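You operate a simulated robot arm through the tools that you are given. There is no shell and no other tool.

You are at the controls of a simulated robot arm. One attempt, no reset.

JOB
Run the belts as the belt job card says, then switch them off.
Fine: set the step dial to the card's STEP cm first; press index as often as its STEPS.

The check looks at the end state, three seconds after you hand in, the way a careful person would. Anything else that was tipped, shoved, dropped, spilled or broken makes it a failure.

ROBOT AND FRAMES
A 6-joint arm with a two-finger gripper, fixed in place. Base frame: the origin is on the floor under the middle of its stand, x ahead of it, y to its left, z up. Lengths are in mm, angles in rad, forces in N, time in s.
With the tool pointing down near the work surface it reaches from about 360 to 380 mm from the base axis. Its first joint turns from -1.204 to 3.002 rad. Payload 3 kg.
Tool frame: one jaw stands still; the origin (TCP) lies on its face and is the grasp point; the fingertips stand 30 mm ahead of it; z points along the fingers, y is the line along which they close. The gripper opens to 96 mm; its body begins 53 mm behind the TCP.
Orientation is that of the tool frame in the base frame, as [roll, pitch, yaw] about the fixed x, y, z axes, in that order (R = Rz(yaw) Ry(pitch) Rx(roll)). With the fingers straight down and closing along the base's y, the tool's x points along the base's -x, its y along +y and its z along -z.

CONTROLS
- The arm moves only by the tool step_arm. Its argument "targets" is a list of rows, each an object (a shift or turn left out is 0, a gripper value left out holds the last) with "fingers": the closure, from 0 (fully open) to 1 (shut); "offset": the shift along the tool's x, y, z in mm, a list of three; "dr": the turn, a rotation vector about the tool's x, y, z in rad, a list of three. In form: [{"fingers": fingers, "offset": [dx, dy, dz], "dr": [rx, ry, rz]}, ...]. A call has 1 to 20 rows; each row shifts and turns the commanded pose from where the row before left it, along the tool's axes as they then stand. Each row takes 0.2 s and may step no farther than 50 mm and 0.15 rad from the row before; otherwise, or with a gripper value out of range, the whole call is refused. A pose out of reach is approached as far as the arm can. The call stops where the force on the tool passes 40 N (or 10 N more than at its start, if that is more) or the arm is blocked; 0.2 s more then pass. Each finger travels about 153 mm/s and halts on what it meets, pressing with about 24 N; the grip force reading is that of the motor and also rises with nothing between the fingers. The clock runs only during rows and for 0.2 s after the last one: add rows that do not move to give the fingers time. The reply holds the time, the measured pose of the TCP, the force on the tool along the base axes, the opening and the grip force, in the units named above and with some noise, with the torque about the TCP (base axes, N m) and any sound that the robot's microphone picked up.
- Cameras (640 x 400 px; columns grow to the right, rows downward): "scene" is fixed at [400.7, 499, 1376.2]; the picture's right is [-0.99, -0.15, 0.00], its down [-0.07, 0.48, -0.87] and it looks along [0.13, -0.86, -0.49] (base axes); focal length 330 px, centre (320, 200). "wrist" rides on the gripper at [73, 22, -83] in the tool frame; the picture's right is [-0.29, 0.96, 0.00], its down [-0.66, -0.20, -0.72] and it looks along [-0.69, -0.21, 0.69] (tool axes); focal length 247 px, centre (320, 200). There is no depth. A picture from a camera that has moved, and an enlarged one, comes with that camera's place and axes in the base frame and with its lens.
- snapshot(camera): a new picture of that camera. The clock stands still meanwhile.
- raise_lower(by): slides the trunk up (or, below 0, down) by that many mm; the arm rides with it, the base frame stays. It gives what a move gives, with no picture.
- close_up(camera, box): a new picture of the part [left, top, right, bottom] of that camera's present view, enlarged. The clock stands still meanwhile.
- close_job(): hands the job in; it is judged then, once.

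Nothing tells you positions but the pictures and the camera data. Unless the task says otherwise, let go and move clear before handing in.

The tools are called as name(argument=value, ...) on one line, values as JSON. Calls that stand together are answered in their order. step_arm: Moves the arm, as the interface text tells. Its arguments: {"type":"object","properties":{"targets":{"type":"array"}},"required":["targets"]} The other tools are called the same way: raise_lower (by) moves the trunk up or down; snapshot (camera) takes a picture; close_up (camera, box) takes an enlarged picture of a part of a camera's view; close_job () hands the job in.

At the start:

```text
time_s: 0.0
tcp_pos: [274.9, -252.7, 914.6]
orientation: [3.141, 0.002, -3.141]
ft_force: [-0.1, -0.8, 0.5]
ft_torque: [0.02, 0.01, 0.0]
grip_width: 95.7
grip_force: 0.0
trunk travel left (down, up): [-769.0, 171.0]
```

scene: 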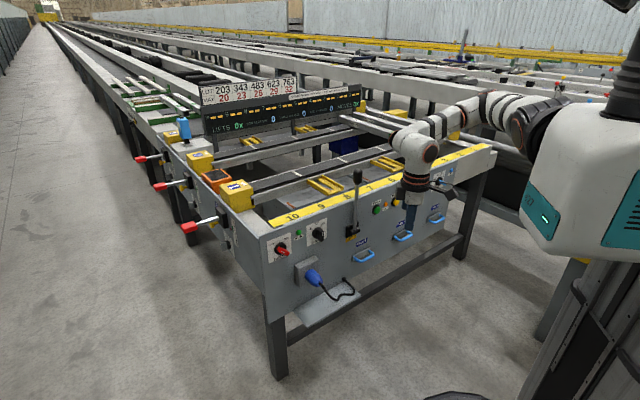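
wrist: 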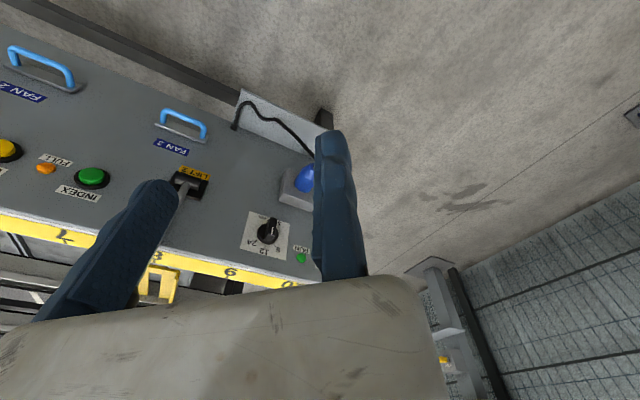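

I see a conveyor/machine with a front panel carrying index button, dials, switches and a lever. I'll look closer at the card and the panel before moving anything.

close_up(camera="scene", box=[250, 160, 410, 260])

close_up(camera="scene", box=[340, 140, 500, 240])

close_up(camera="scene", box=[130, 70, 290, 170])

close_up(camera="scene", box=[230, 60, 390, 160])

close_up(camera="scene", box=[130, 140, 290, 240])

close_up(camera="wrist", box=[0, 100, 320, 300])

```text
4.00 times, centred on (330, 210) of scene
camera zoom: at [400.7, 499.0, 1376.2], right [-0.99, -0.15, 0.0], down [-0.07, 0.48, -0.87], along [0.13, -0.86, -0.49], focal length 1322 px, centre (280, 160)
```

zoom: 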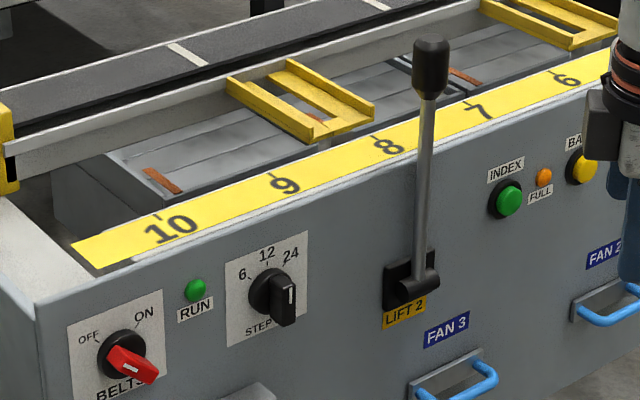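

```text
4.00 times, centred on (420, 190) of scene
camera zoom: at [400.7, 499.0, 1376.2], right [-0.99, -0.15, 0.0], down [-0.07, 0.48, -0.87], along [0.13, -0.86, -0.49], focal length 1322 px, centre (-80, 240)
```

zoom: 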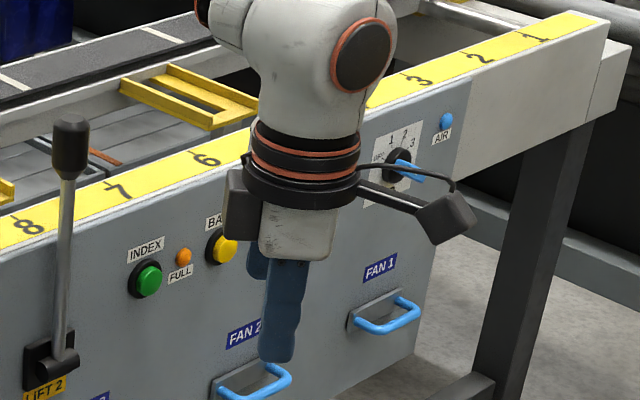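

```text
4.00 times, centred on (210, 120) of scene
camera zoom: at [400.7, 499.0, 1376.2], right [-0.99, -0.15, 0.0], down [-0.07, 0.48, -0.87], along [0.13, -0.86, -0.49], focal length 1322 px, centre (760, 520)
```

zoom: 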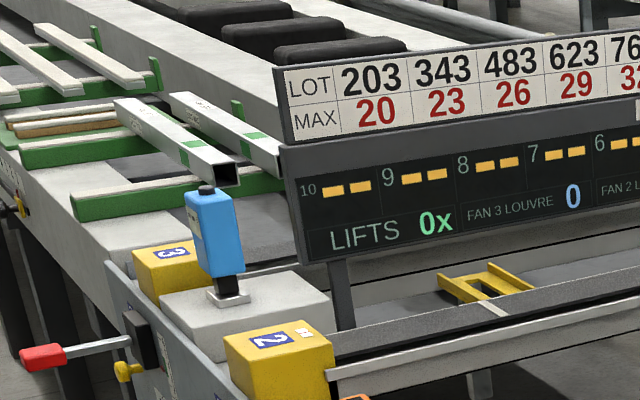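

```text
4.00 times, centred on (310, 110) of scene
camera zoom: at [400.7, 499.0, 1376.2], right [-0.99, -0.15, 0.0], down [-0.07, 0.48, -0.87], along [0.13, -0.86, -0.49], focal length 1322 px, centre (360, 560)
```

zoom: 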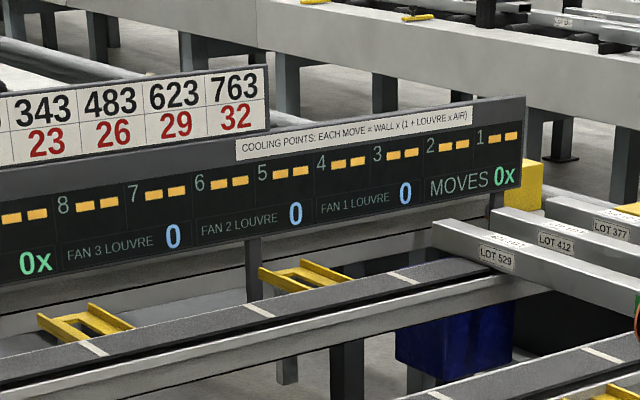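

```text
4.00 times, centred on (210, 190) of scene
camera zoom: at [400.7, 499.0, 1376.2], right [-0.99, -0.15, 0.0], down [-0.07, 0.48, -0.87], along [0.13, -0.86, -0.49], focal length 1322 px, centre (760, 240)
```

zoom: 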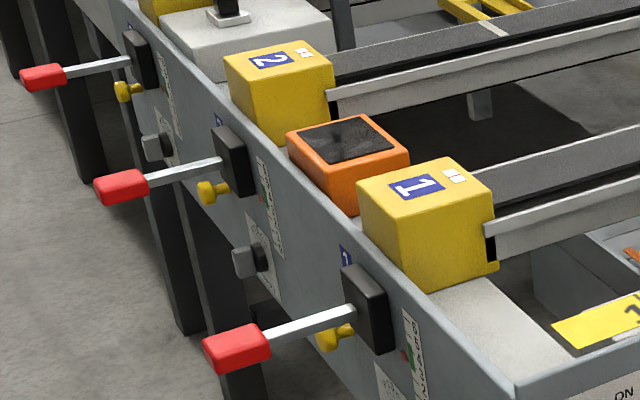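

```text
2.00 times, centred on (160, 200) of wrist
camera zoom: at [200.5, -228.8, 997.8], right [0.29, 0.96, 0.0], down [0.66, -0.2, 0.72], along [0.69, -0.21, -0.69], focal length 494 px, centre (640, 200)
```

zoom: 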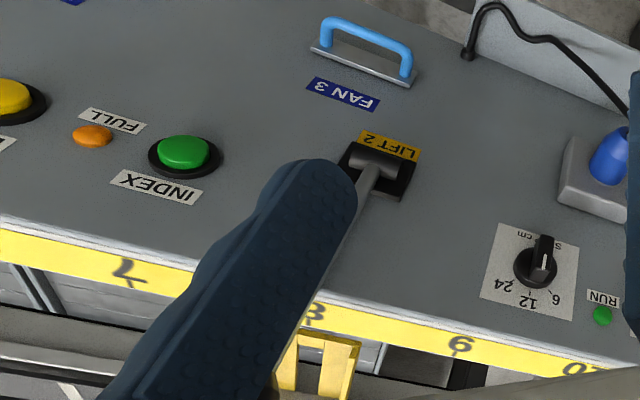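

The panel stands diagonally in front of the robot: INDEX near [343, -655, 695] and the STEP dial near [551, -441, 705] by triangulation. I still need to find the belt job card, so I'm scanning more of the view.

close_up(camera="scene", box=[250, 220, 410, 320])

close_up(camera="scene", box=[180, 150, 260, 200])

close_up(camera="scene", box=[480, 0, 640, 100])

close_up(camera="scene", box=[370, 60, 530, 160])

close_up(camera="scene", box=[480, 200, 640, 300])

close_up(camera="scene", box=[480, 300, 640, 400])

close_up(camera="wrist", box=[320, 200, 640, 400])

close_up(camera="scene", box=[100, 60, 180, 110])

```text
4.00 times, centred on (330, 270) of scene
camera zoom: at [400.7, 499.0, 1376.2], right [-0.99, -0.15, 0.0], down [-0.07, 0.48, -0.87], along [0.13, -0.86, -0.49], focal length 1322 px, centre (280, -80)
```

zoom: 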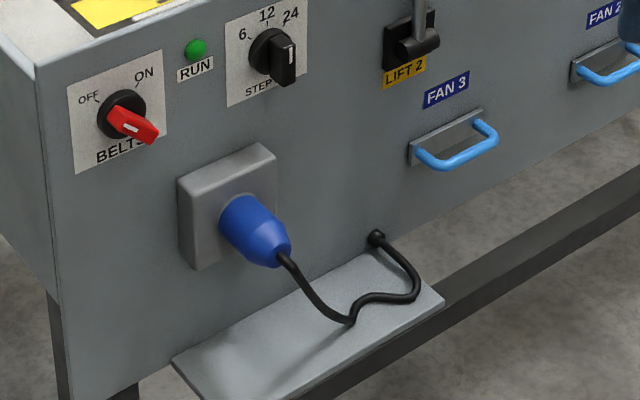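

```text
8.00 times, centred on (220, 175) of scene
camera zoom: at [400.7, 499.0, 1376.2], right [-0.99, -0.15, 0.0], down [-0.07, 0.48, -0.87], along [0.13, -0.86, -0.49], focal length 2644 px, centre (1120, 400)
```

zoom: 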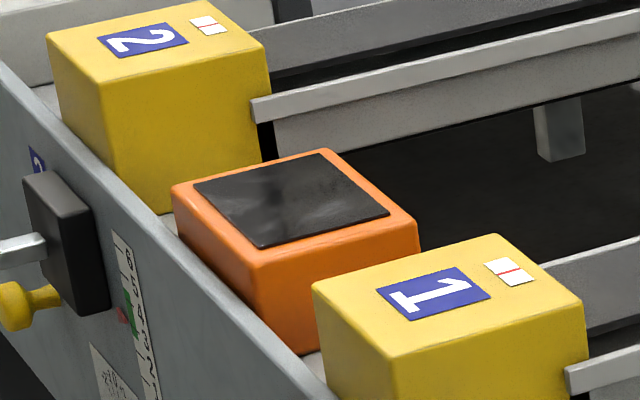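

```text
4.00 times, centred on (560, 50) of scene
camera zoom: at [400.7, 499.0, 1376.2], right [-0.99, -0.15, 0.0], down [-0.07, 0.48, -0.87], along [0.13, -0.86, -0.49], focal length 1322 px, centre (-640, 800)
```

zoom: 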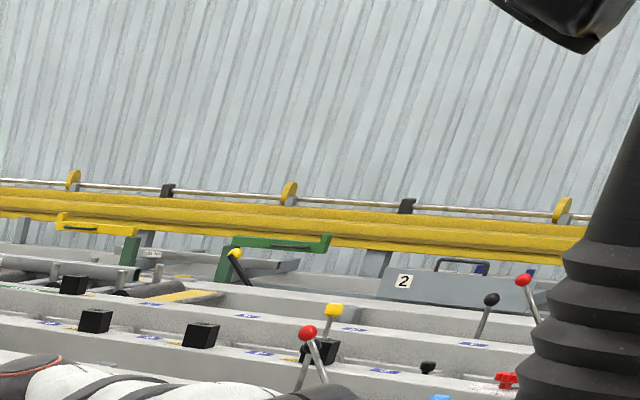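

```text
4.00 times, centred on (450, 110) of scene
camera zoom: at [400.7, 499.0, 1376.2], right [-0.99, -0.15, 0.0], down [-0.07, 0.48, -0.87], along [0.13, -0.86, -0.49], focal length 1322 px, centre (-200, 560)
```

zoom: 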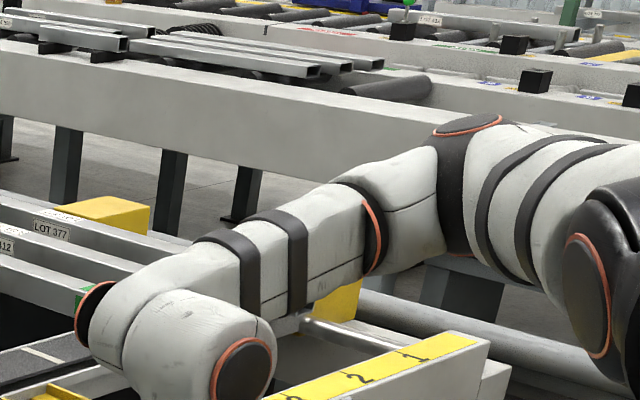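

```text
4.00 times, centred on (560, 250) of scene
camera zoom: at [400.7, 499.0, 1376.2], right [-0.99, -0.15, 0.0], down [-0.07, 0.48, -0.87], along [0.13, -0.86, -0.49], focal length 1322 px, centre (-640, 0)
```

zoom: 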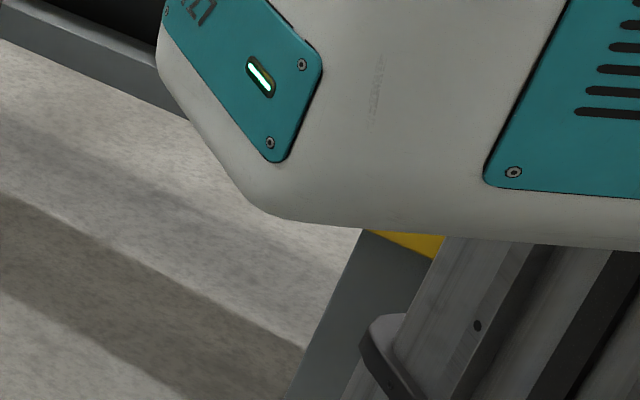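

```text
4.00 times, centred on (560, 350) of scene
camera zoom: at [400.7, 499.0, 1376.2], right [-0.99, -0.15, 0.0], down [-0.07, 0.48, -0.87], along [0.13, -0.86, -0.49], focal length 1322 px, centre (-640, -400)
```

zoom: 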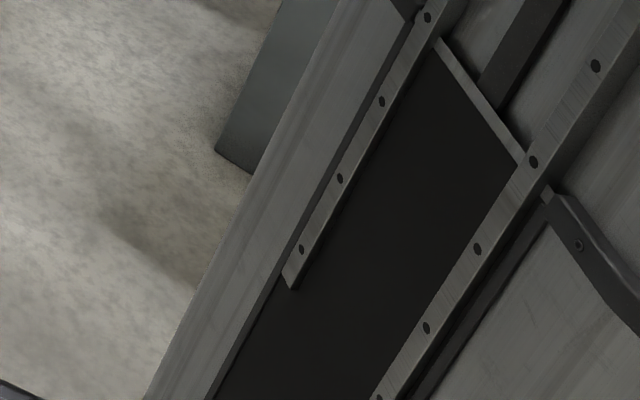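

```text
2.00 times, centred on (480, 300) of wrist
camera zoom: at [200.5, -228.8, 997.8], right [0.29, 0.96, 0.0], down [0.66, -0.2, 0.72], along [0.69, -0.21, -0.69], focal length 494 px, centre (0, 0)
```

zoom: 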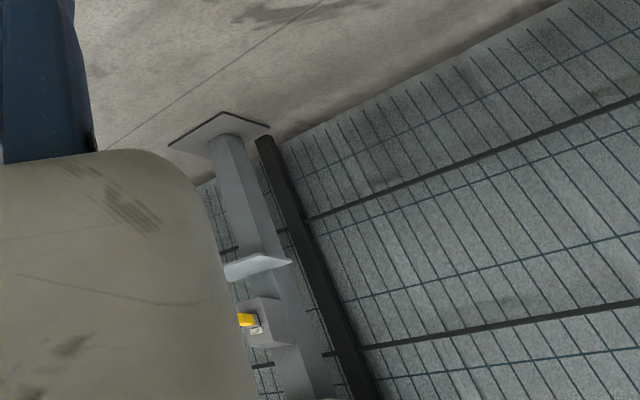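

```text
8.00 times, centred on (140, 85) of scene
camera zoom: at [400.7, 499.0, 1376.2], right [-0.99, -0.15, 0.0], down [-0.07, 0.48, -0.87], along [0.13, -0.86, -0.49], focal length 2644 px, centre (1760, 1120)
```

zoom: 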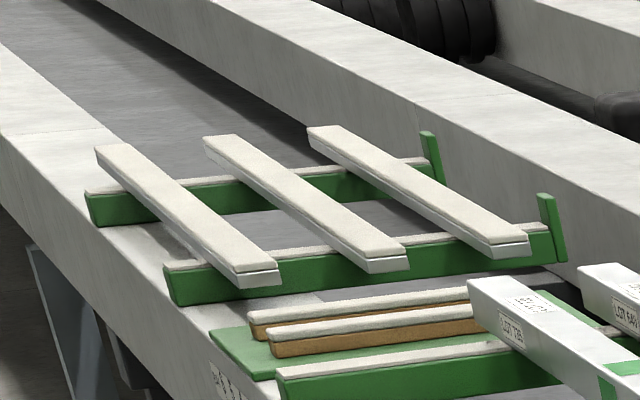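

No card visible yet. I'll turn the gripper in place to let the wrist camera look around the panel.

step_arm(targets=[{"fingers": 1, "dr": [0, 0, 0.15]}, {"dr": [0, 0, 0.15]}, {"dr": [0, 0, 0.15]}, {"dr": [0, 0, 0.05]}])

snapshot(camera="wrist")

snapshot(camera="scene")

```text
time_s: 1.0
tcp_pos: [273.9, -252.2, 915.6]
orientation: [-3.141, 0.0, 2.641]
ft_force: [-0.7, 0.1, 0.5]
ft_torque: [-0.01, -0.01, 0.0]
grip_width: 0.1
grip_force: 23.9
trunk travel left (down, up): [-769.0, 171.0]
```

```text
taken
camera wrist: at [220.2, -196.2, 997.8], right [0.72, 0.7, 0.0], down [0.48, -0.5, 0.72], along [0.5, -0.52, -0.69], focal length 247 px, centre (320, 200)
```

wrist: 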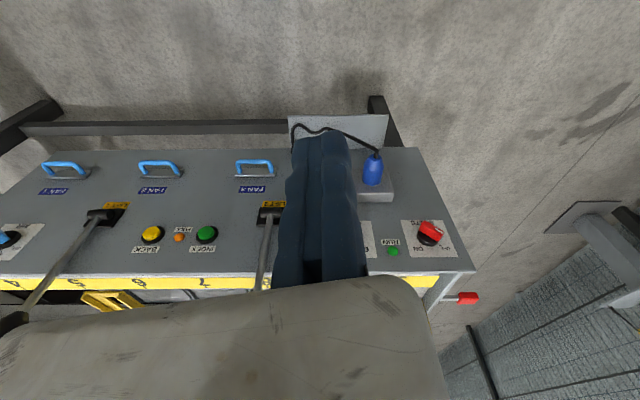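

```text
taken
```

scene: 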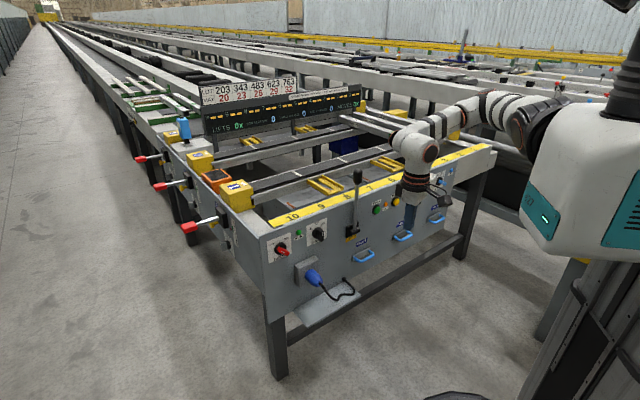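

The wrist camera now faces the panel squarely. I'm zooming into the machine's left face and other plates to find the card.

close_up(camera="scene", box=[190, 180, 270, 260])

close_up(camera="scene", box=[130, 110, 210, 160])

close_up(camera="scene", box=[170, 130, 250, 210])

close_up(camera="scene", box=[400, 370, 500, 400])

close_up(camera="wrist", box=[480, 180, 640, 400])

close_up(camera="wrist", box=[0, 80, 160, 180])

```text
5.00 times, centred on (230, 220) of scene
camera zoom: at [400.7, 499.0, 1376.2], right [-0.99, -0.15, 0.0], down [-0.07, 0.48, -0.87], along [0.13, -0.86, -0.49], focal length 1652 px, centre (770, 100)
```

zoom: 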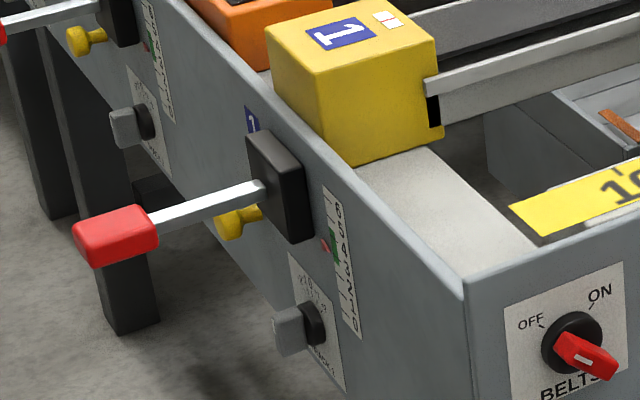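

```text
8.00 times, centred on (170, 135) of scene
camera zoom: at [400.7, 499.0, 1376.2], right [-0.99, -0.15, 0.0], down [-0.07, 0.48, -0.87], along [0.13, -0.86, -0.49], focal length 2644 px, centre (1520, 720)
```

zoom: 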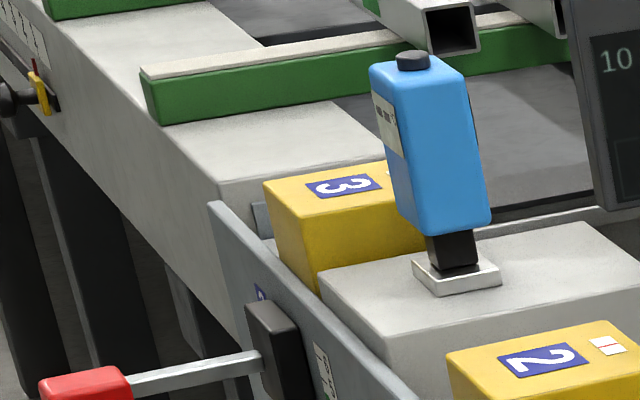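

```text
5.00 times, centred on (210, 170) of scene
camera zoom: at [400.7, 499.0, 1376.2], right [-0.99, -0.15, 0.0], down [-0.07, 0.48, -0.87], along [0.13, -0.86, -0.49], focal length 1652 px, centre (870, 350)
```

zoom: 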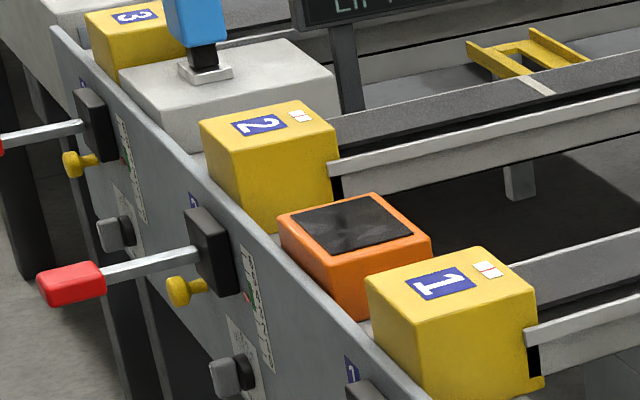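

```text
6.40 times, centred on (450, 385) of scene
camera zoom: at [400.7, 499.0, 1376.2], right [-0.99, -0.15, 0.0], down [-0.07, 0.48, -0.87], along [0.13, -0.86, -0.49], focal length 2115 px, centre (-512, -984)
```

zoom: 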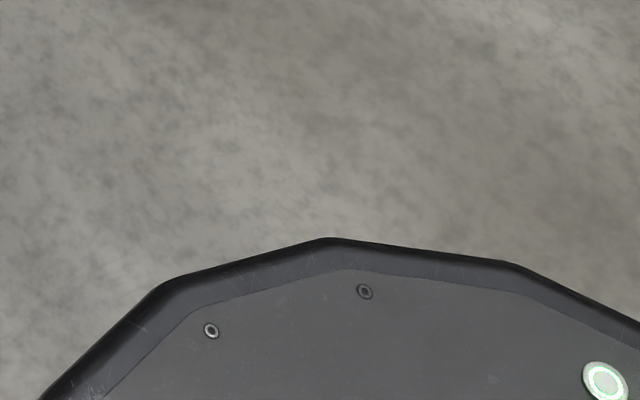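

```text
1.82 times, centred on (560, 290) of wrist
camera zoom: at [220.2, -196.2, 997.8], right [0.72, 0.7, 0.0], down [0.48, -0.5, 0.72], along [0.5, -0.52, -0.69], focal length 449 px, centre (-116, 36)
```

zoom: 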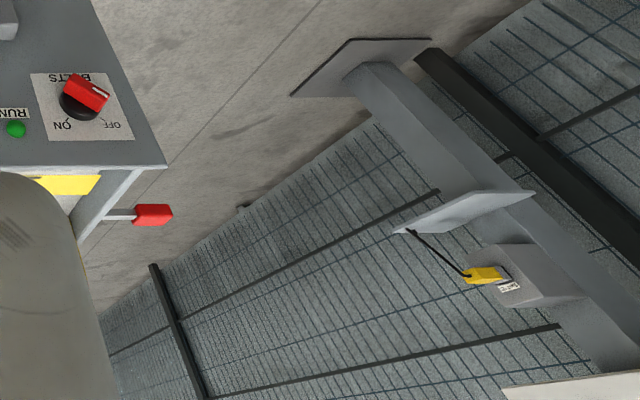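

```text
4.00 times, centred on (80, 130) of wrist
camera zoom: at [220.2, -196.2, 997.8], right [0.72, 0.7, 0.0], down [0.48, -0.5, 0.72], along [0.5, -0.52, -0.69], focal length 988 px, centre (1280, 480)
```

zoom: 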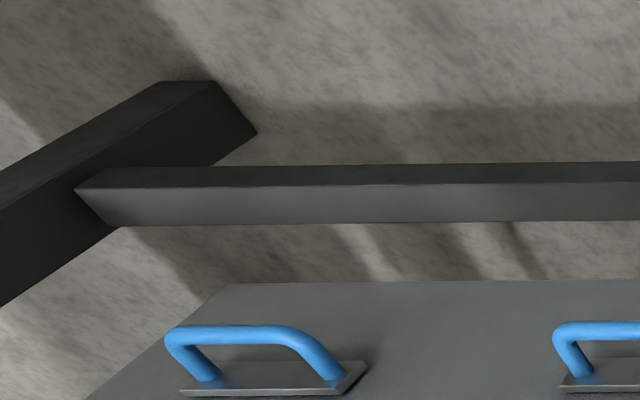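

On the fence side I see a post with a box, and something white above it that may be the card. I'll turn and tilt the wrist camera up to look at it.

step_arm(targets=[{"dr": [0, 0, -0.15]}, {"dr": [0, 0, -0.15]}, {"dr": [0, 0, -0.1]}, {"dr": [0, -0.15, 0]}, {"dr": [0, -0.15, 0]}, {"dr": [0, -0.15, 0]}])

snapshot(camera="wrist")

```text
time_s: 2.4
tcp_pos: [288.4, -224.0, 906.9]
orientation: [3.14, 0.451, 3.043]
ft_force: [-1.0, -0.2, -0.2]
ft_torque: [0.0, 0.05, -0.01]
grip_width: 0.1
grip_force: 23.6
out of reach, approached as far as the arm can: row 4, 6
trunk travel left (down, up): [-769.0, 171.0]
```

```text
taken
camera wrist: at [186.5, -191.5, 950.1], right [0.36, 0.93, 0.13], down [0.26, -0.23, 0.94], along [0.9, -0.3, -0.32], focal length 247 px, centre (320, 200)
```

wrist: 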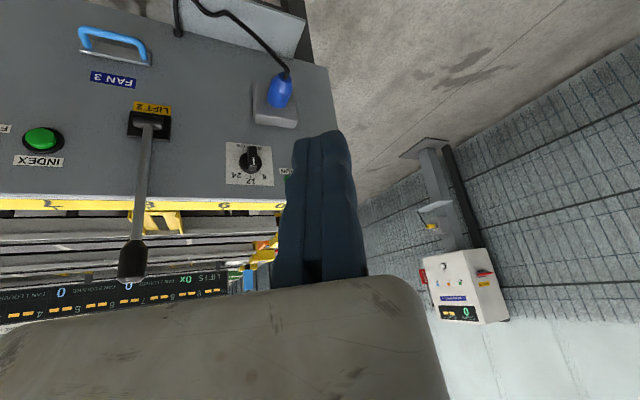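

close_up(camera="wrist", box=[400, 220, 520, 340])

close_up(camera="wrist", box=[0, 220, 280, 340])

close_up(camera="wrist", box=[200, 110, 320, 230])

```text
3.33 times, centred on (460, 280) of wrist
camera zoom: at [186.5, -191.5, 950.1], right [0.36, 0.93, 0.13], down [0.26, -0.23, 0.94], along [0.9, -0.3, -0.32], focal length 823 px, centre (-147, -67)
```

zoom: 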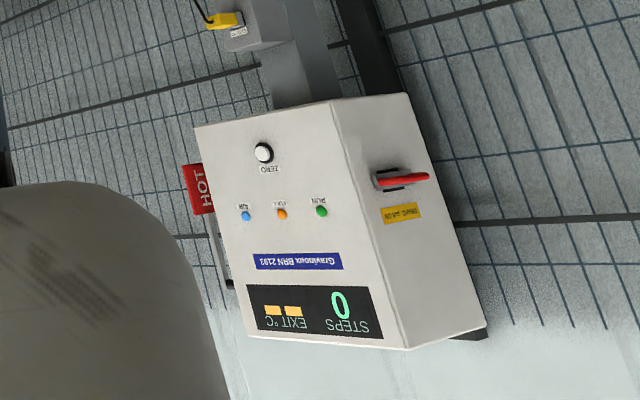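

```text
2.29 times, centred on (140, 280) of wrist
camera zoom: at [186.5, -191.5, 950.1], right [0.36, 0.93, 0.13], down [0.26, -0.23, 0.94], along [0.9, -0.3, -0.32], focal length 564 px, centre (731, 17)
```

zoom: 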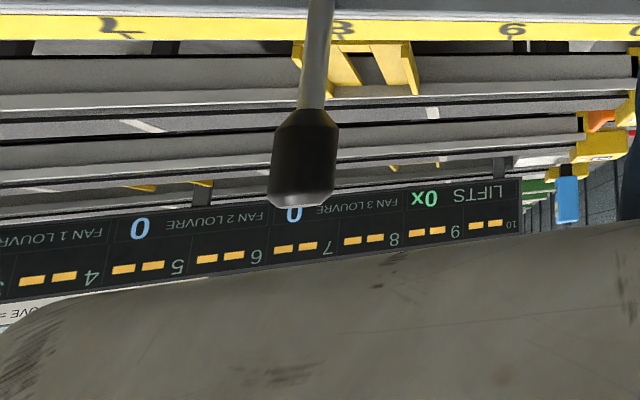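

```text
3.33 times, centred on (260, 170) of wrist
camera zoom: at [186.5, -191.5, 950.1], right [0.36, 0.93, 0.13], down [0.26, -0.23, 0.94], along [0.9, -0.3, -0.32], focal length 823 px, centre (520, 300)
```

zoom: 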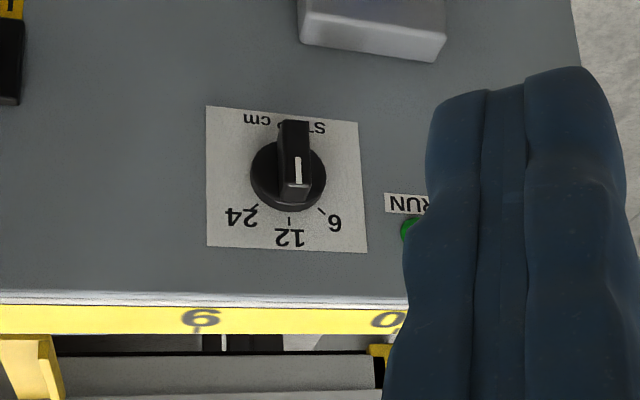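

There's a status box on the post (STEPS counter, RUN/FULL/AIR lamps), but no card readable there. I'll keep panning the wrist camera around to look for the card.

step_arm(targets=[{"dr": [-0.065, 0, -0.135]}, {"dr": [-0.065, 0, -0.135]}, {"dr": [-0.065, 0, -0.135]}, {"dr": [-0.065, 0, -0.135]}])

snapshot(camera="wrist")

```text
time_s: 3.4
tcp_pos: [292.1, -205.9, 901.2]
orientation: [-3.14, 0.45, -2.639]
ft_force: [-0.2, 0.8, 0.2]
ft_torque: [0.0, -0.01, -0.01]
grip_width: 0.0
grip_force: 23.9
out of reach, approached as far as the arm can: row 2, 3, 4
trunk travel left (down, up): [-769.0, 171.0]
```

```text
taken
camera wrist: at [190.2, -234.9, 943.2], right [-0.23, 0.97, 0.13], down [0.34, -0.04, 0.94], along [0.91, 0.26, -0.32], focal length 247 px, centre (320, 200)
```

wrist: 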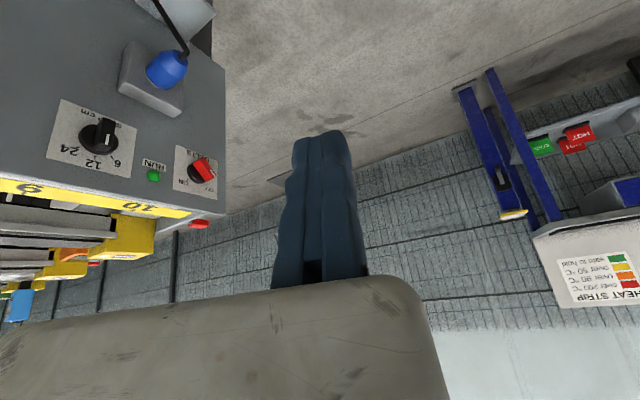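

A side bench with a HEAT STRIP card appears at the left of the robot. I'll keep panning further that way.

close_up(camera="wrist", box=[460, 60, 640, 320])

step_arm(targets=[{"dr": [-0.065, 0, -0.135]}, {"dr": [-0.065, 0, -0.135]}, {"dr": [-0.065, 0, -0.135]}, {"dr": [-0.065, 0, -0.135]}])

snapshot(camera="wrist")

```text
1.54 times, centred on (550, 190) of wrist
camera zoom: at [190.2, -234.9, 943.2], right [-0.23, 0.97, 0.13], down [0.34, -0.04, 0.94], along [0.91, 0.26, -0.32], focal length 380 px, centre (-34, 215)
```

zoom: 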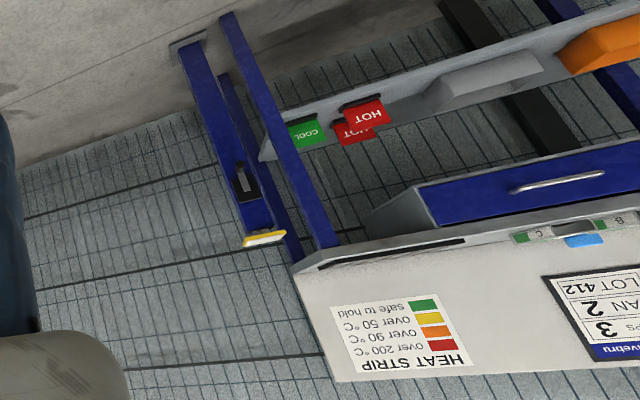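

```text
time_s: 4.4
tcp_pos: [284.8, -175.9, 930.2]
orientation: [-3.139, 0.447, -2.14]
ft_force: [-0.3, -0.2, 1.4]
ft_torque: [0.01, 0.01, 0.02]
grip_width: 0.3
grip_force: 24.0
out of reach, approached as far as the arm can: row 1, 2, 3, 4
trunk travel left (down, up): [-769.0, 171.0]
```

```text
taken
camera wrist: at [208.9, -249.1, 973.1], right [-0.66, 0.74, 0.12], down [0.32, 0.13, 0.94], along [0.68, 0.66, -0.32], focal length 247 px, centre (320, 200)
```

wrist: 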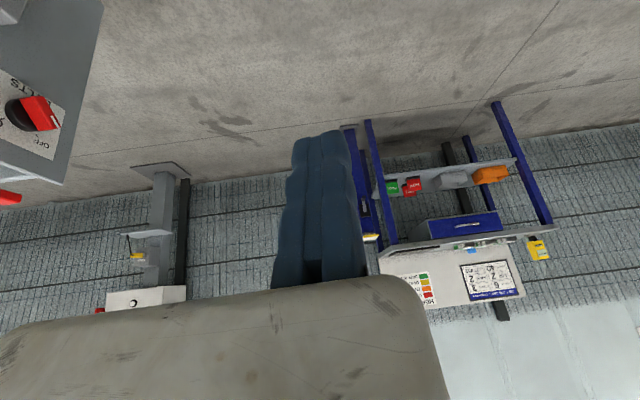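

close_up(camera="wrist", box=[445, 225, 545, 315])

close_up(camera="wrist", box=[370, 160, 560, 320])

```text
4.44 times, centred on (495, 270) of wrist
camera zoom: at [208.9, -249.1, 973.1], right [-0.66, 0.74, 0.12], down [0.32, 0.13, 0.94], along [0.68, 0.66, -0.32], focal length 1098 px, centre (-458, -111)
```

zoom: 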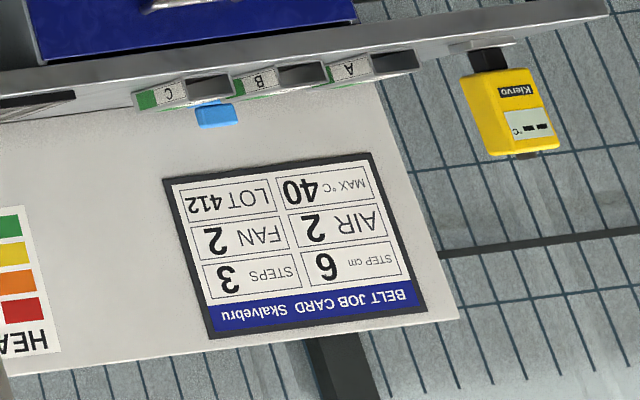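

```text
2.50 times, centred on (465, 240) of wrist
camera zoom: at [208.9, -249.1, 973.1], right [-0.66, 0.74, 0.12], down [0.32, 0.13, 0.94], along [0.68, 0.66, -0.32], focal length 617 px, centre (-42, 100)
```

zoom: 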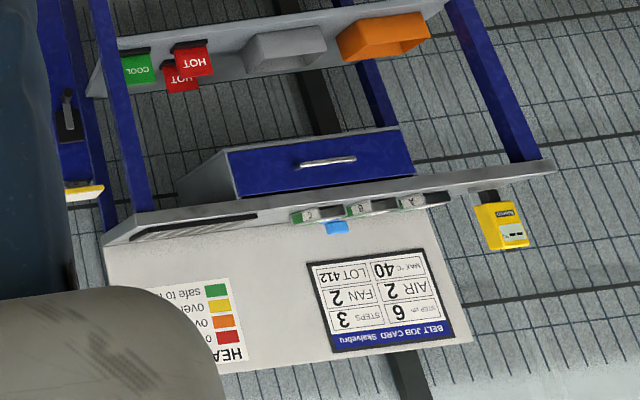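

The card is found: BELT JOB CARD says STEP 6 cm and STEPS 3 (plus AIR/FAN/LOT/MAX fields). I'll turn back to face the panel and look at the dial, switch and button more closely.

step_arm(targets=[{"dr": [0.065, 0, 0.135]}, {"dr": [0.065, 0, 0.135]}, {"dr": [0.065, 0, 0.135]}, {"dr": [0.065, 0, 0.135]}, {"dr": [0.065, 0, 0.135]}, {"dr": [0.065, 0, 0.135]}, {"dr": [0.065, 0, 0.135]}, {"dr": [0.065, 0, 0.135]}, {"dr": [0.065, 0, 0.135]}, {"dr": [0.065, 0, 0.135]}, {"dr": [0.065, 0, 0.135]}, {"dr": [0.065, 0, 0.135]}])

snapshot(camera="wrist")

snapshot(camera="scene")

```text
time_s: 7.0
tcp_pos: [309.8, -219.7, 911.0]
orientation: [3.137, 0.45, 2.34]
ft_force: [-0.2, -1.0, -0.6]
ft_torque: [-0.03, -0.01, 0.0]
grip_width: 0.0
grip_force: 24.6
out of reach, approached as far as the arm can: row 5, 6, 7, 8, 9, 10, 11, 12
trunk travel left (down, up): [-769.0, 171.0]
```

```text
taken
camera wrist: at [252.8, -129.3, 953.3], right [0.87, 0.48, 0.13], down [0.05, -0.34, 0.94], along [0.49, -0.81, -0.32], focal length 247 px, centre (320, 200)
```

wrist: 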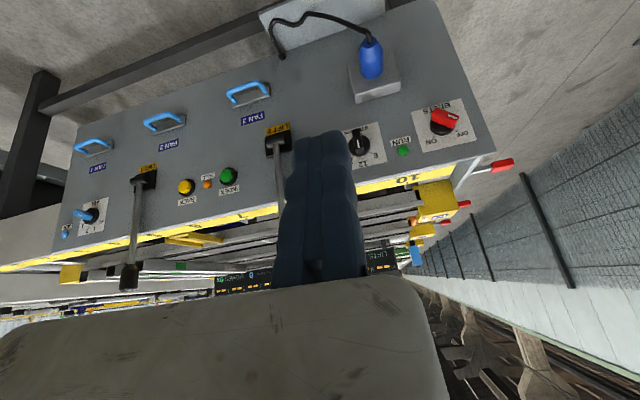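

```text
taken
```

scene: 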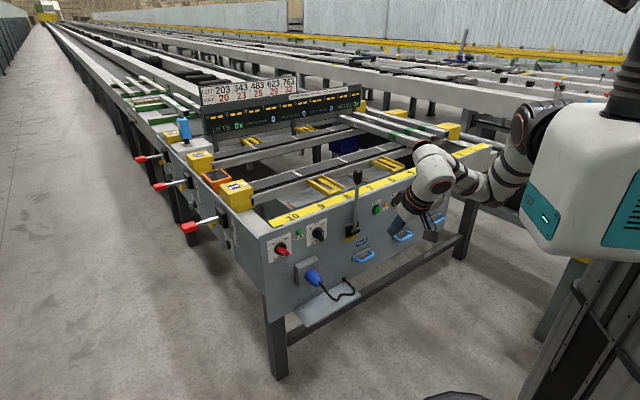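

The arm is well in front of the panel. I'll lower the trunk so the panel height (~700 mm) comes within reach of a horizontal tool.

raise_lower(by=-150)

step_arm(targets=[{"dr": [0, -0.15, 0]}, {"dr": [0, -0.15, 0]}, {"dr": [0, -0.15, 0]}, {"dr": [0, -0.15, 0]}])

snapshot(camera="wrist")

snapshot(camera="scene")

```text
time_s: 8.8
tcp_pos: [310.0, -218.7, 761.3]
orientation: [3.138, 0.45, 2.343]
ft_force: [-0.7, -0.1, 0.4]
ft_torque: [0.01, -0.04, 0.0]
grip_width: 0.0
grip_force: 24.1
trunk travel left (down, up): [-619.0, 321.0]
```

```text
time_s: 9.8
tcp_pos: [334.3, -352.1, 817.6]
orientation: [3.136, 1.048, 2.342]
ft_force: [0.2, 0.2, -0.2]
ft_torque: [0.02, 0.01, -0.03]
grip_width: 0.0
grip_force: 23.6
out of reach, approached as far as the arm can: row 1, 2, 3, 4
trunk travel left (down, up): [-619.0, 321.0]
```

```text
taken
camera wrist: at [272.2, -258.3, 796.0], right [0.79, 0.56, 0.26], down [-0.35, 0.07, 0.93], along [0.51, -0.82, 0.25], focal length 247 px, centre (320, 200)
```

wrist: 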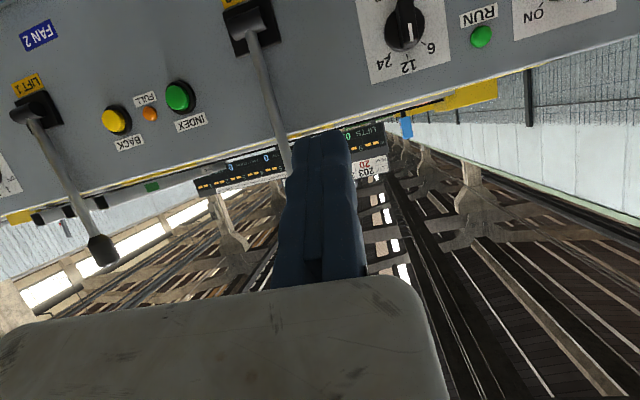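

```text
taken
```

scene: 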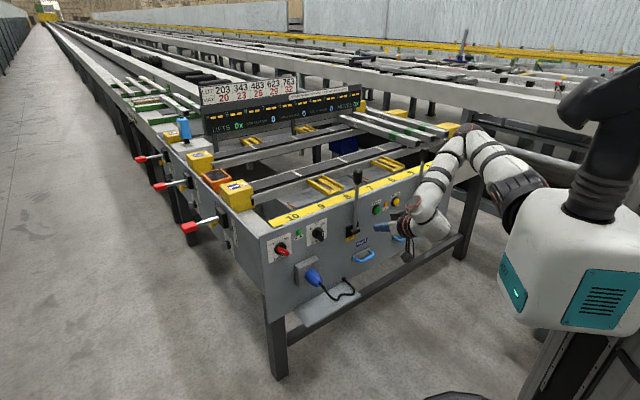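

The tool is tilting toward horizontal, facing the panel. I'll test a stationary row to see how the commanded pose stands, then continue.

step_arm(targets=[{"offset": [0, 0, 0]}])

close_up(camera="wrist", box=[340, 0, 640, 100])

close_up(camera="wrist", box=[80, 60, 240, 160])

```text
time_s: 10.2
tcp_pos: [334.6, -353.2, 819.2]
orientation: [3.135, 1.048, 2.337]
ft_force: [-0.2, -0.3, -0.2]
ft_torque: [0.02, 0.04, -0.05]
grip_width: 0.0
grip_force: 24.0
trunk travel left (down, up): [-619.0, 321.0]
```

```text
2.13 times, centred on (490, 50) of wrist
camera zoom: at [271.9, -259.1, 796.2], right [0.79, 0.56, 0.26], down [-0.35, 0.07, 0.93], along [0.51, -0.82, 0.25], focal length 527 px, centre (-43, 520)
```

zoom: 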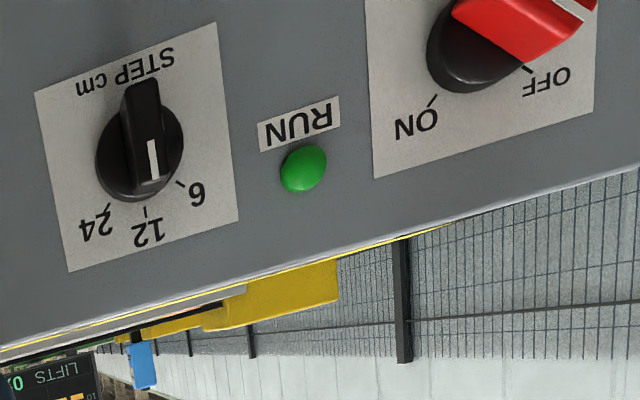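

```text
4.00 times, centred on (160, 110) of wrist
camera zoom: at [271.9, -259.1, 796.2], right [0.79, 0.56, 0.26], down [-0.35, 0.07, 0.93], along [0.51, -0.82, 0.25], focal length 988 px, centre (960, 560)
```

zoom: 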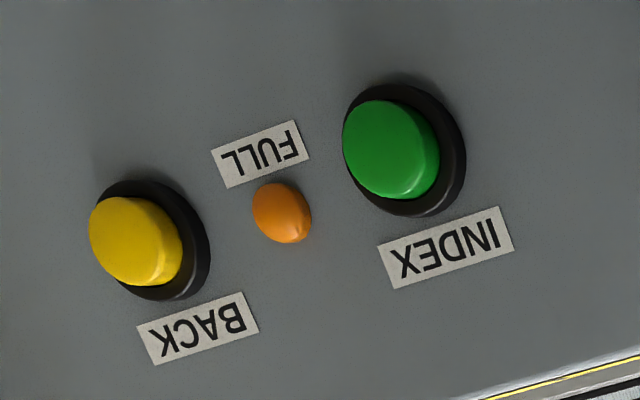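

STEP dial is at 12 and must go to 6 (left of 12, about 45° anticlockwise from the front); BELTS is at OFF. I'll lower the trunk further, level the tool and shift sideways in front of the STEP dial at a standoff.

raise_lower(by=-110)

step_arm(targets=[{"offset": [0, 45, 0]}, {"offset": [0, 45, 0]}, {"dr": [0, -0.15, 0]}, {"dr": [0, -0.15, 0]}, {"dr": [0, -0.15, 0]}, {"offset": [0, 0, 0]}])

snapshot(camera="wrist")

snapshot(camera="scene")

```text
time_s: 11.6
tcp_pos: [333.2, -352.9, 708.7]
orientation: [3.132, 1.047, 2.339]
ft_force: [-1.0, 0.5, 1.0]
ft_torque: [-0.01, 0.01, 0.0]
grip_width: 0.0
grip_force: 23.8
trunk travel left (down, up): [-509.0, 431.0]
```

```text
time_s: 13.0
tcp_pos: [352.8, -384.7, 778.8]
orientation: [3.08, 1.497, 2.286]
ft_force: [0.3, 1.0, 0.6]
ft_torque: [0.02, 0.02, 0.05]
grip_width: 0.0
grip_force: 24.4
out of reach, approached as far as the arm can: row 1, 2, 3, 4, 5
trunk travel left (down, up): [-509.0, 431.0]
```

```text
taken
camera wrist: at [305.9, -304.6, 711.5], right [0.7, 0.65, 0.3], down [-0.62, 0.34, 0.71], along [0.36, -0.68, 0.64], focal length 247 px, centre (320, 200)
```

wrist: 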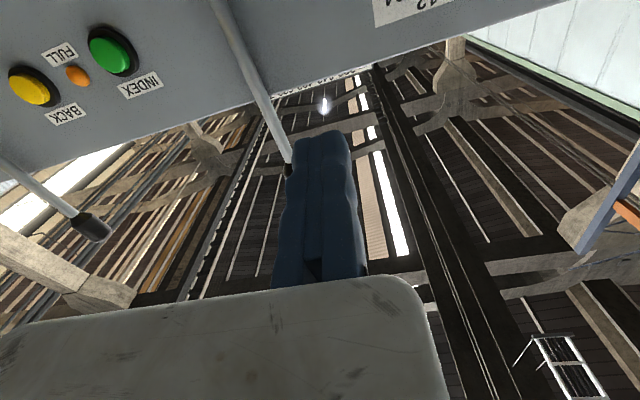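

```text
taken
```

scene: 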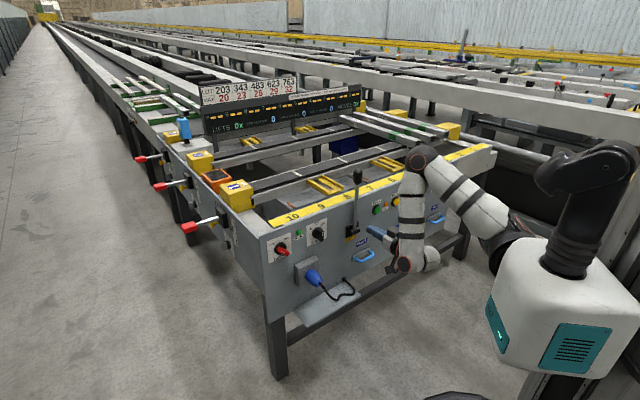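

The tool is nearly level but the arm is at its folded limit here. I'll move forward toward the panel, then left and down, to reach a standoff in front of the STEP dial.

step_arm(targets=[{"offset": [0, 0, 30]}, {"offset": [0, 0, 30]}, {"offset": [0, 30, 0]}, {"offset": [0, 30, 0]}, {"offset": [0, 30, 0]}, {"offset": [30, 0, 0]}, {"offset": [30, 0, 0]}])

snapshot(camera="wrist")

snapshot(camera="scene")

```text
time_s: 14.6
tcp_pos: [416.0, -429.0, 740.1]
orientation: [3.087, 1.498, 2.292]
ft_force: [-0.2, 0.5, 0.5]
ft_torque: [0.0, 0.02, -0.02]
grip_width: 0.0
grip_force: 23.7
out of reach, approached as far as the arm can: row 1, 2, 3, 4, 5, 6, 7
trunk travel left (down, up): [-509.0, 431.0]
```

```text
taken
camera wrist: at [368.2, -348.4, 671.6], right [0.7, 0.65, 0.3], down [-0.62, 0.34, 0.71], along [0.36, -0.68, 0.64], focal length 247 px, centre (320, 200)
```

wrist: 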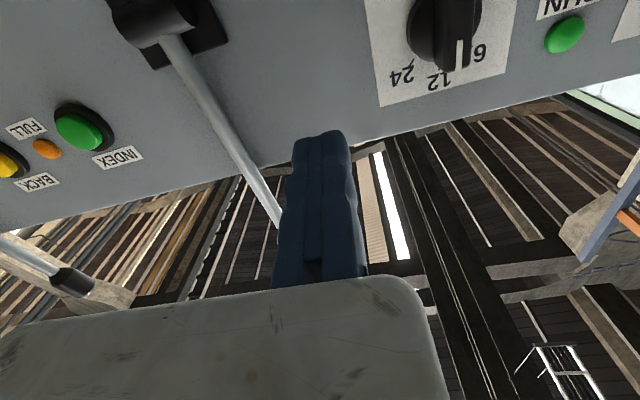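

```text
taken
```

scene: 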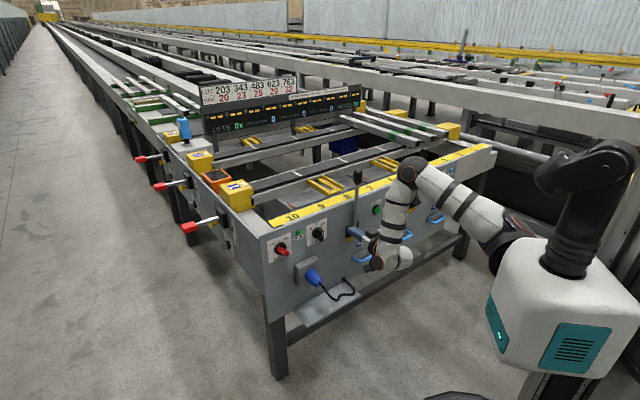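

The arm still reports reach limits, so I want to understand its posture before going on. I'm taking a close look at it.

close_up(camera="scene", box=[340, 130, 640, 330])

step_arm(targets=[{"offset": [0, 20, 0]}])

step_arm(targets=[{"offset": [0, 0, 20]}])

step_arm(targets=[{"offset": [20, 0, 0]}])

```text
2.00 times, centred on (490, 230) of scene
camera zoom: at [400.7, 499.0, 1376.2], right [-0.99, -0.15, 0.0], down [-0.07, 0.48, -0.87], along [0.13, -0.86, -0.49], focal length 661 px, centre (-20, 140)
```

zoom: 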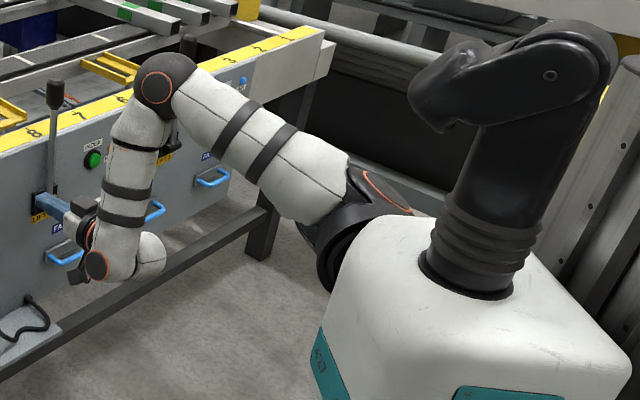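

```text
time_s: 15.0
tcp_pos: [421.3, -428.1, 745.6]
orientation: [3.086, 1.496, 2.291]
ft_force: [0.2, -0.6, 0.3]
ft_torque: [-0.03, 0.04, 0.0]
grip_width: 0.0
grip_force: 24.5
out of reach, approached as far as the arm can: row 1
trunk travel left (down, up): [-509.0, 431.0]
```

```text
time_s: 15.4
tcp_pos: [437.3, -441.5, 744.7]
orientation: [3.096, 1.497, 2.297]
ft_force: [0.0, -0.2, 0.5]
ft_torque: [-0.02, 0.02, 0.01]
grip_width: 0.1
grip_force: 24.3
trunk travel left (down, up): [-509.0, 431.0]
```

```text
time_s: 15.8
tcp_pos: [431.6, -447.3, 726.5]
orientation: [3.088, 1.494, 2.288]
ft_force: [-0.1, 0.7, 0.6]
ft_torque: [-0.02, 0.0, 0.0]
grip_width: 0.2
grip_force: 23.9
out of reach, approached as far as the arm can: row 1
trunk travel left (down, up): [-509.0, 431.0]
```

The forearm hangs straight down with the wrist bent ~90°, so a lower trunk should free the reach. I'll alternate lowering the trunk with raising the tool relative to it.

raise_lower(by=-60)

step_arm(targets=[{"offset": [-30, 0, 0]}, {"offset": [-30, 0, 0]}])

raise_lower(by=-60)

step_arm(targets=[{"offset": [-30, 0, 0]}, {"offset": [-30, 0, 0]}])

raise_lower(by=-60)

step_arm(targets=[{"offset": [-30, 0, 0]}, {"offset": [-30, 0, 0]}])

snapshot(camera="wrist")

snapshot(camera="scene")

```text
time_s: 16.8
tcp_pos: [431.9, -445.6, 668.1]
orientation: [3.098, 1.496, 2.298]
ft_force: [-0.4, 0.2, -0.4]
ft_torque: [-0.05, -0.01, -0.03]
grip_width: 0.1
grip_force: 23.9
trunk travel left (down, up): [-449.0, 491.0]
```

```text
time_s: 17.4
tcp_pos: [442.6, -439.0, 724.8]
orientation: [3.11, 1.494, 2.308]
ft_force: [-0.3, 0.2, -0.5]
ft_torque: [0.03, 0.01, 0.01]
grip_width: 0.2
grip_force: 23.5
out of reach, approached as far as the arm can: row 1, 2
trunk travel left (down, up): [-449.0, 491.0]
```

```text
time_s: 18.4
tcp_pos: [442.3, -439.9, 665.1]
orientation: [3.101, 1.497, 2.299]
ft_force: [-0.2, -0.3, 0.6]
ft_torque: [-0.01, -0.02, 0.03]
grip_width: 0.1
grip_force: 24.0
trunk travel left (down, up): [-389.0, 551.0]
```

```text
time_s: 19.0
tcp_pos: [448.4, -440.3, 724.2]
orientation: [3.094, 1.495, 2.287]
ft_force: [-0.1, -0.5, 0.5]
ft_torque: [0.02, -0.01, 0.0]
grip_width: 0.0
grip_force: 23.8
out of reach, approached as far as the arm can: row 1
trunk travel left (down, up): [-389.0, 551.0]
```

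```text
time_s: 20.0
tcp_pos: [447.4, -440.8, 665.0]
orientation: [3.104, 1.493, 2.299]
ft_force: [0.5, -0.5, -0.2]
ft_torque: [0.0, -0.01, 0.03]
grip_width: 0.0
grip_force: 24.4
trunk travel left (down, up): [-329.0, 611.0]
```

```text
time_s: 20.6
tcp_pos: [453.0, -440.0, 723.0]
orientation: [3.117, 1.495, 2.313]
ft_force: [-0.3, -0.1, 0.1]
ft_torque: [-0.05, 0.03, 0.05]
grip_width: 0.0
grip_force: 23.9
out of reach, approached as far as the arm can: row 2
trunk travel left (down, up): [-329.0, 611.0]
```

```text
taken
camera wrist: at [406.8, -359.7, 655.6], right [0.7, 0.65, 0.29], down [-0.61, 0.34, 0.71], along [0.36, -0.68, 0.64], focal length 247 px, centre (320, 200)
```

wrist: 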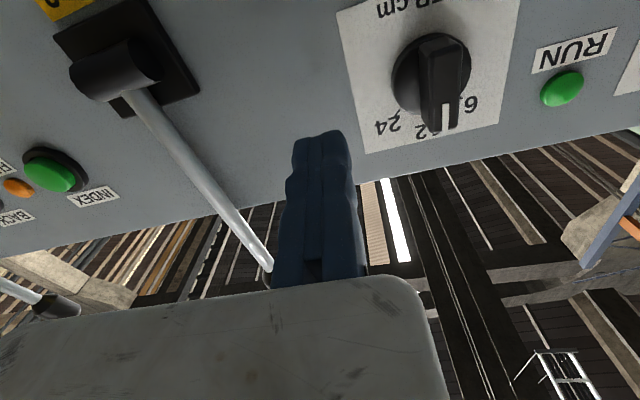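

```text
taken
```

scene: 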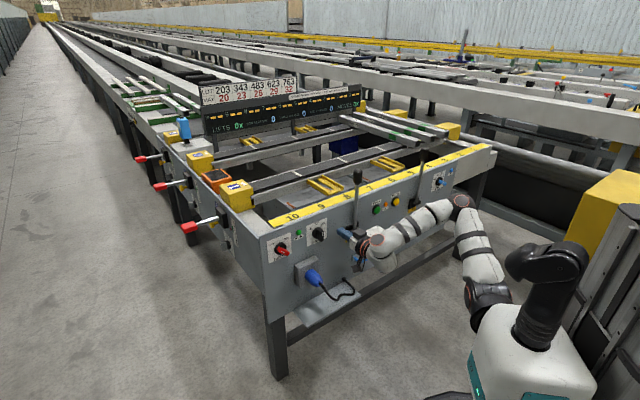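

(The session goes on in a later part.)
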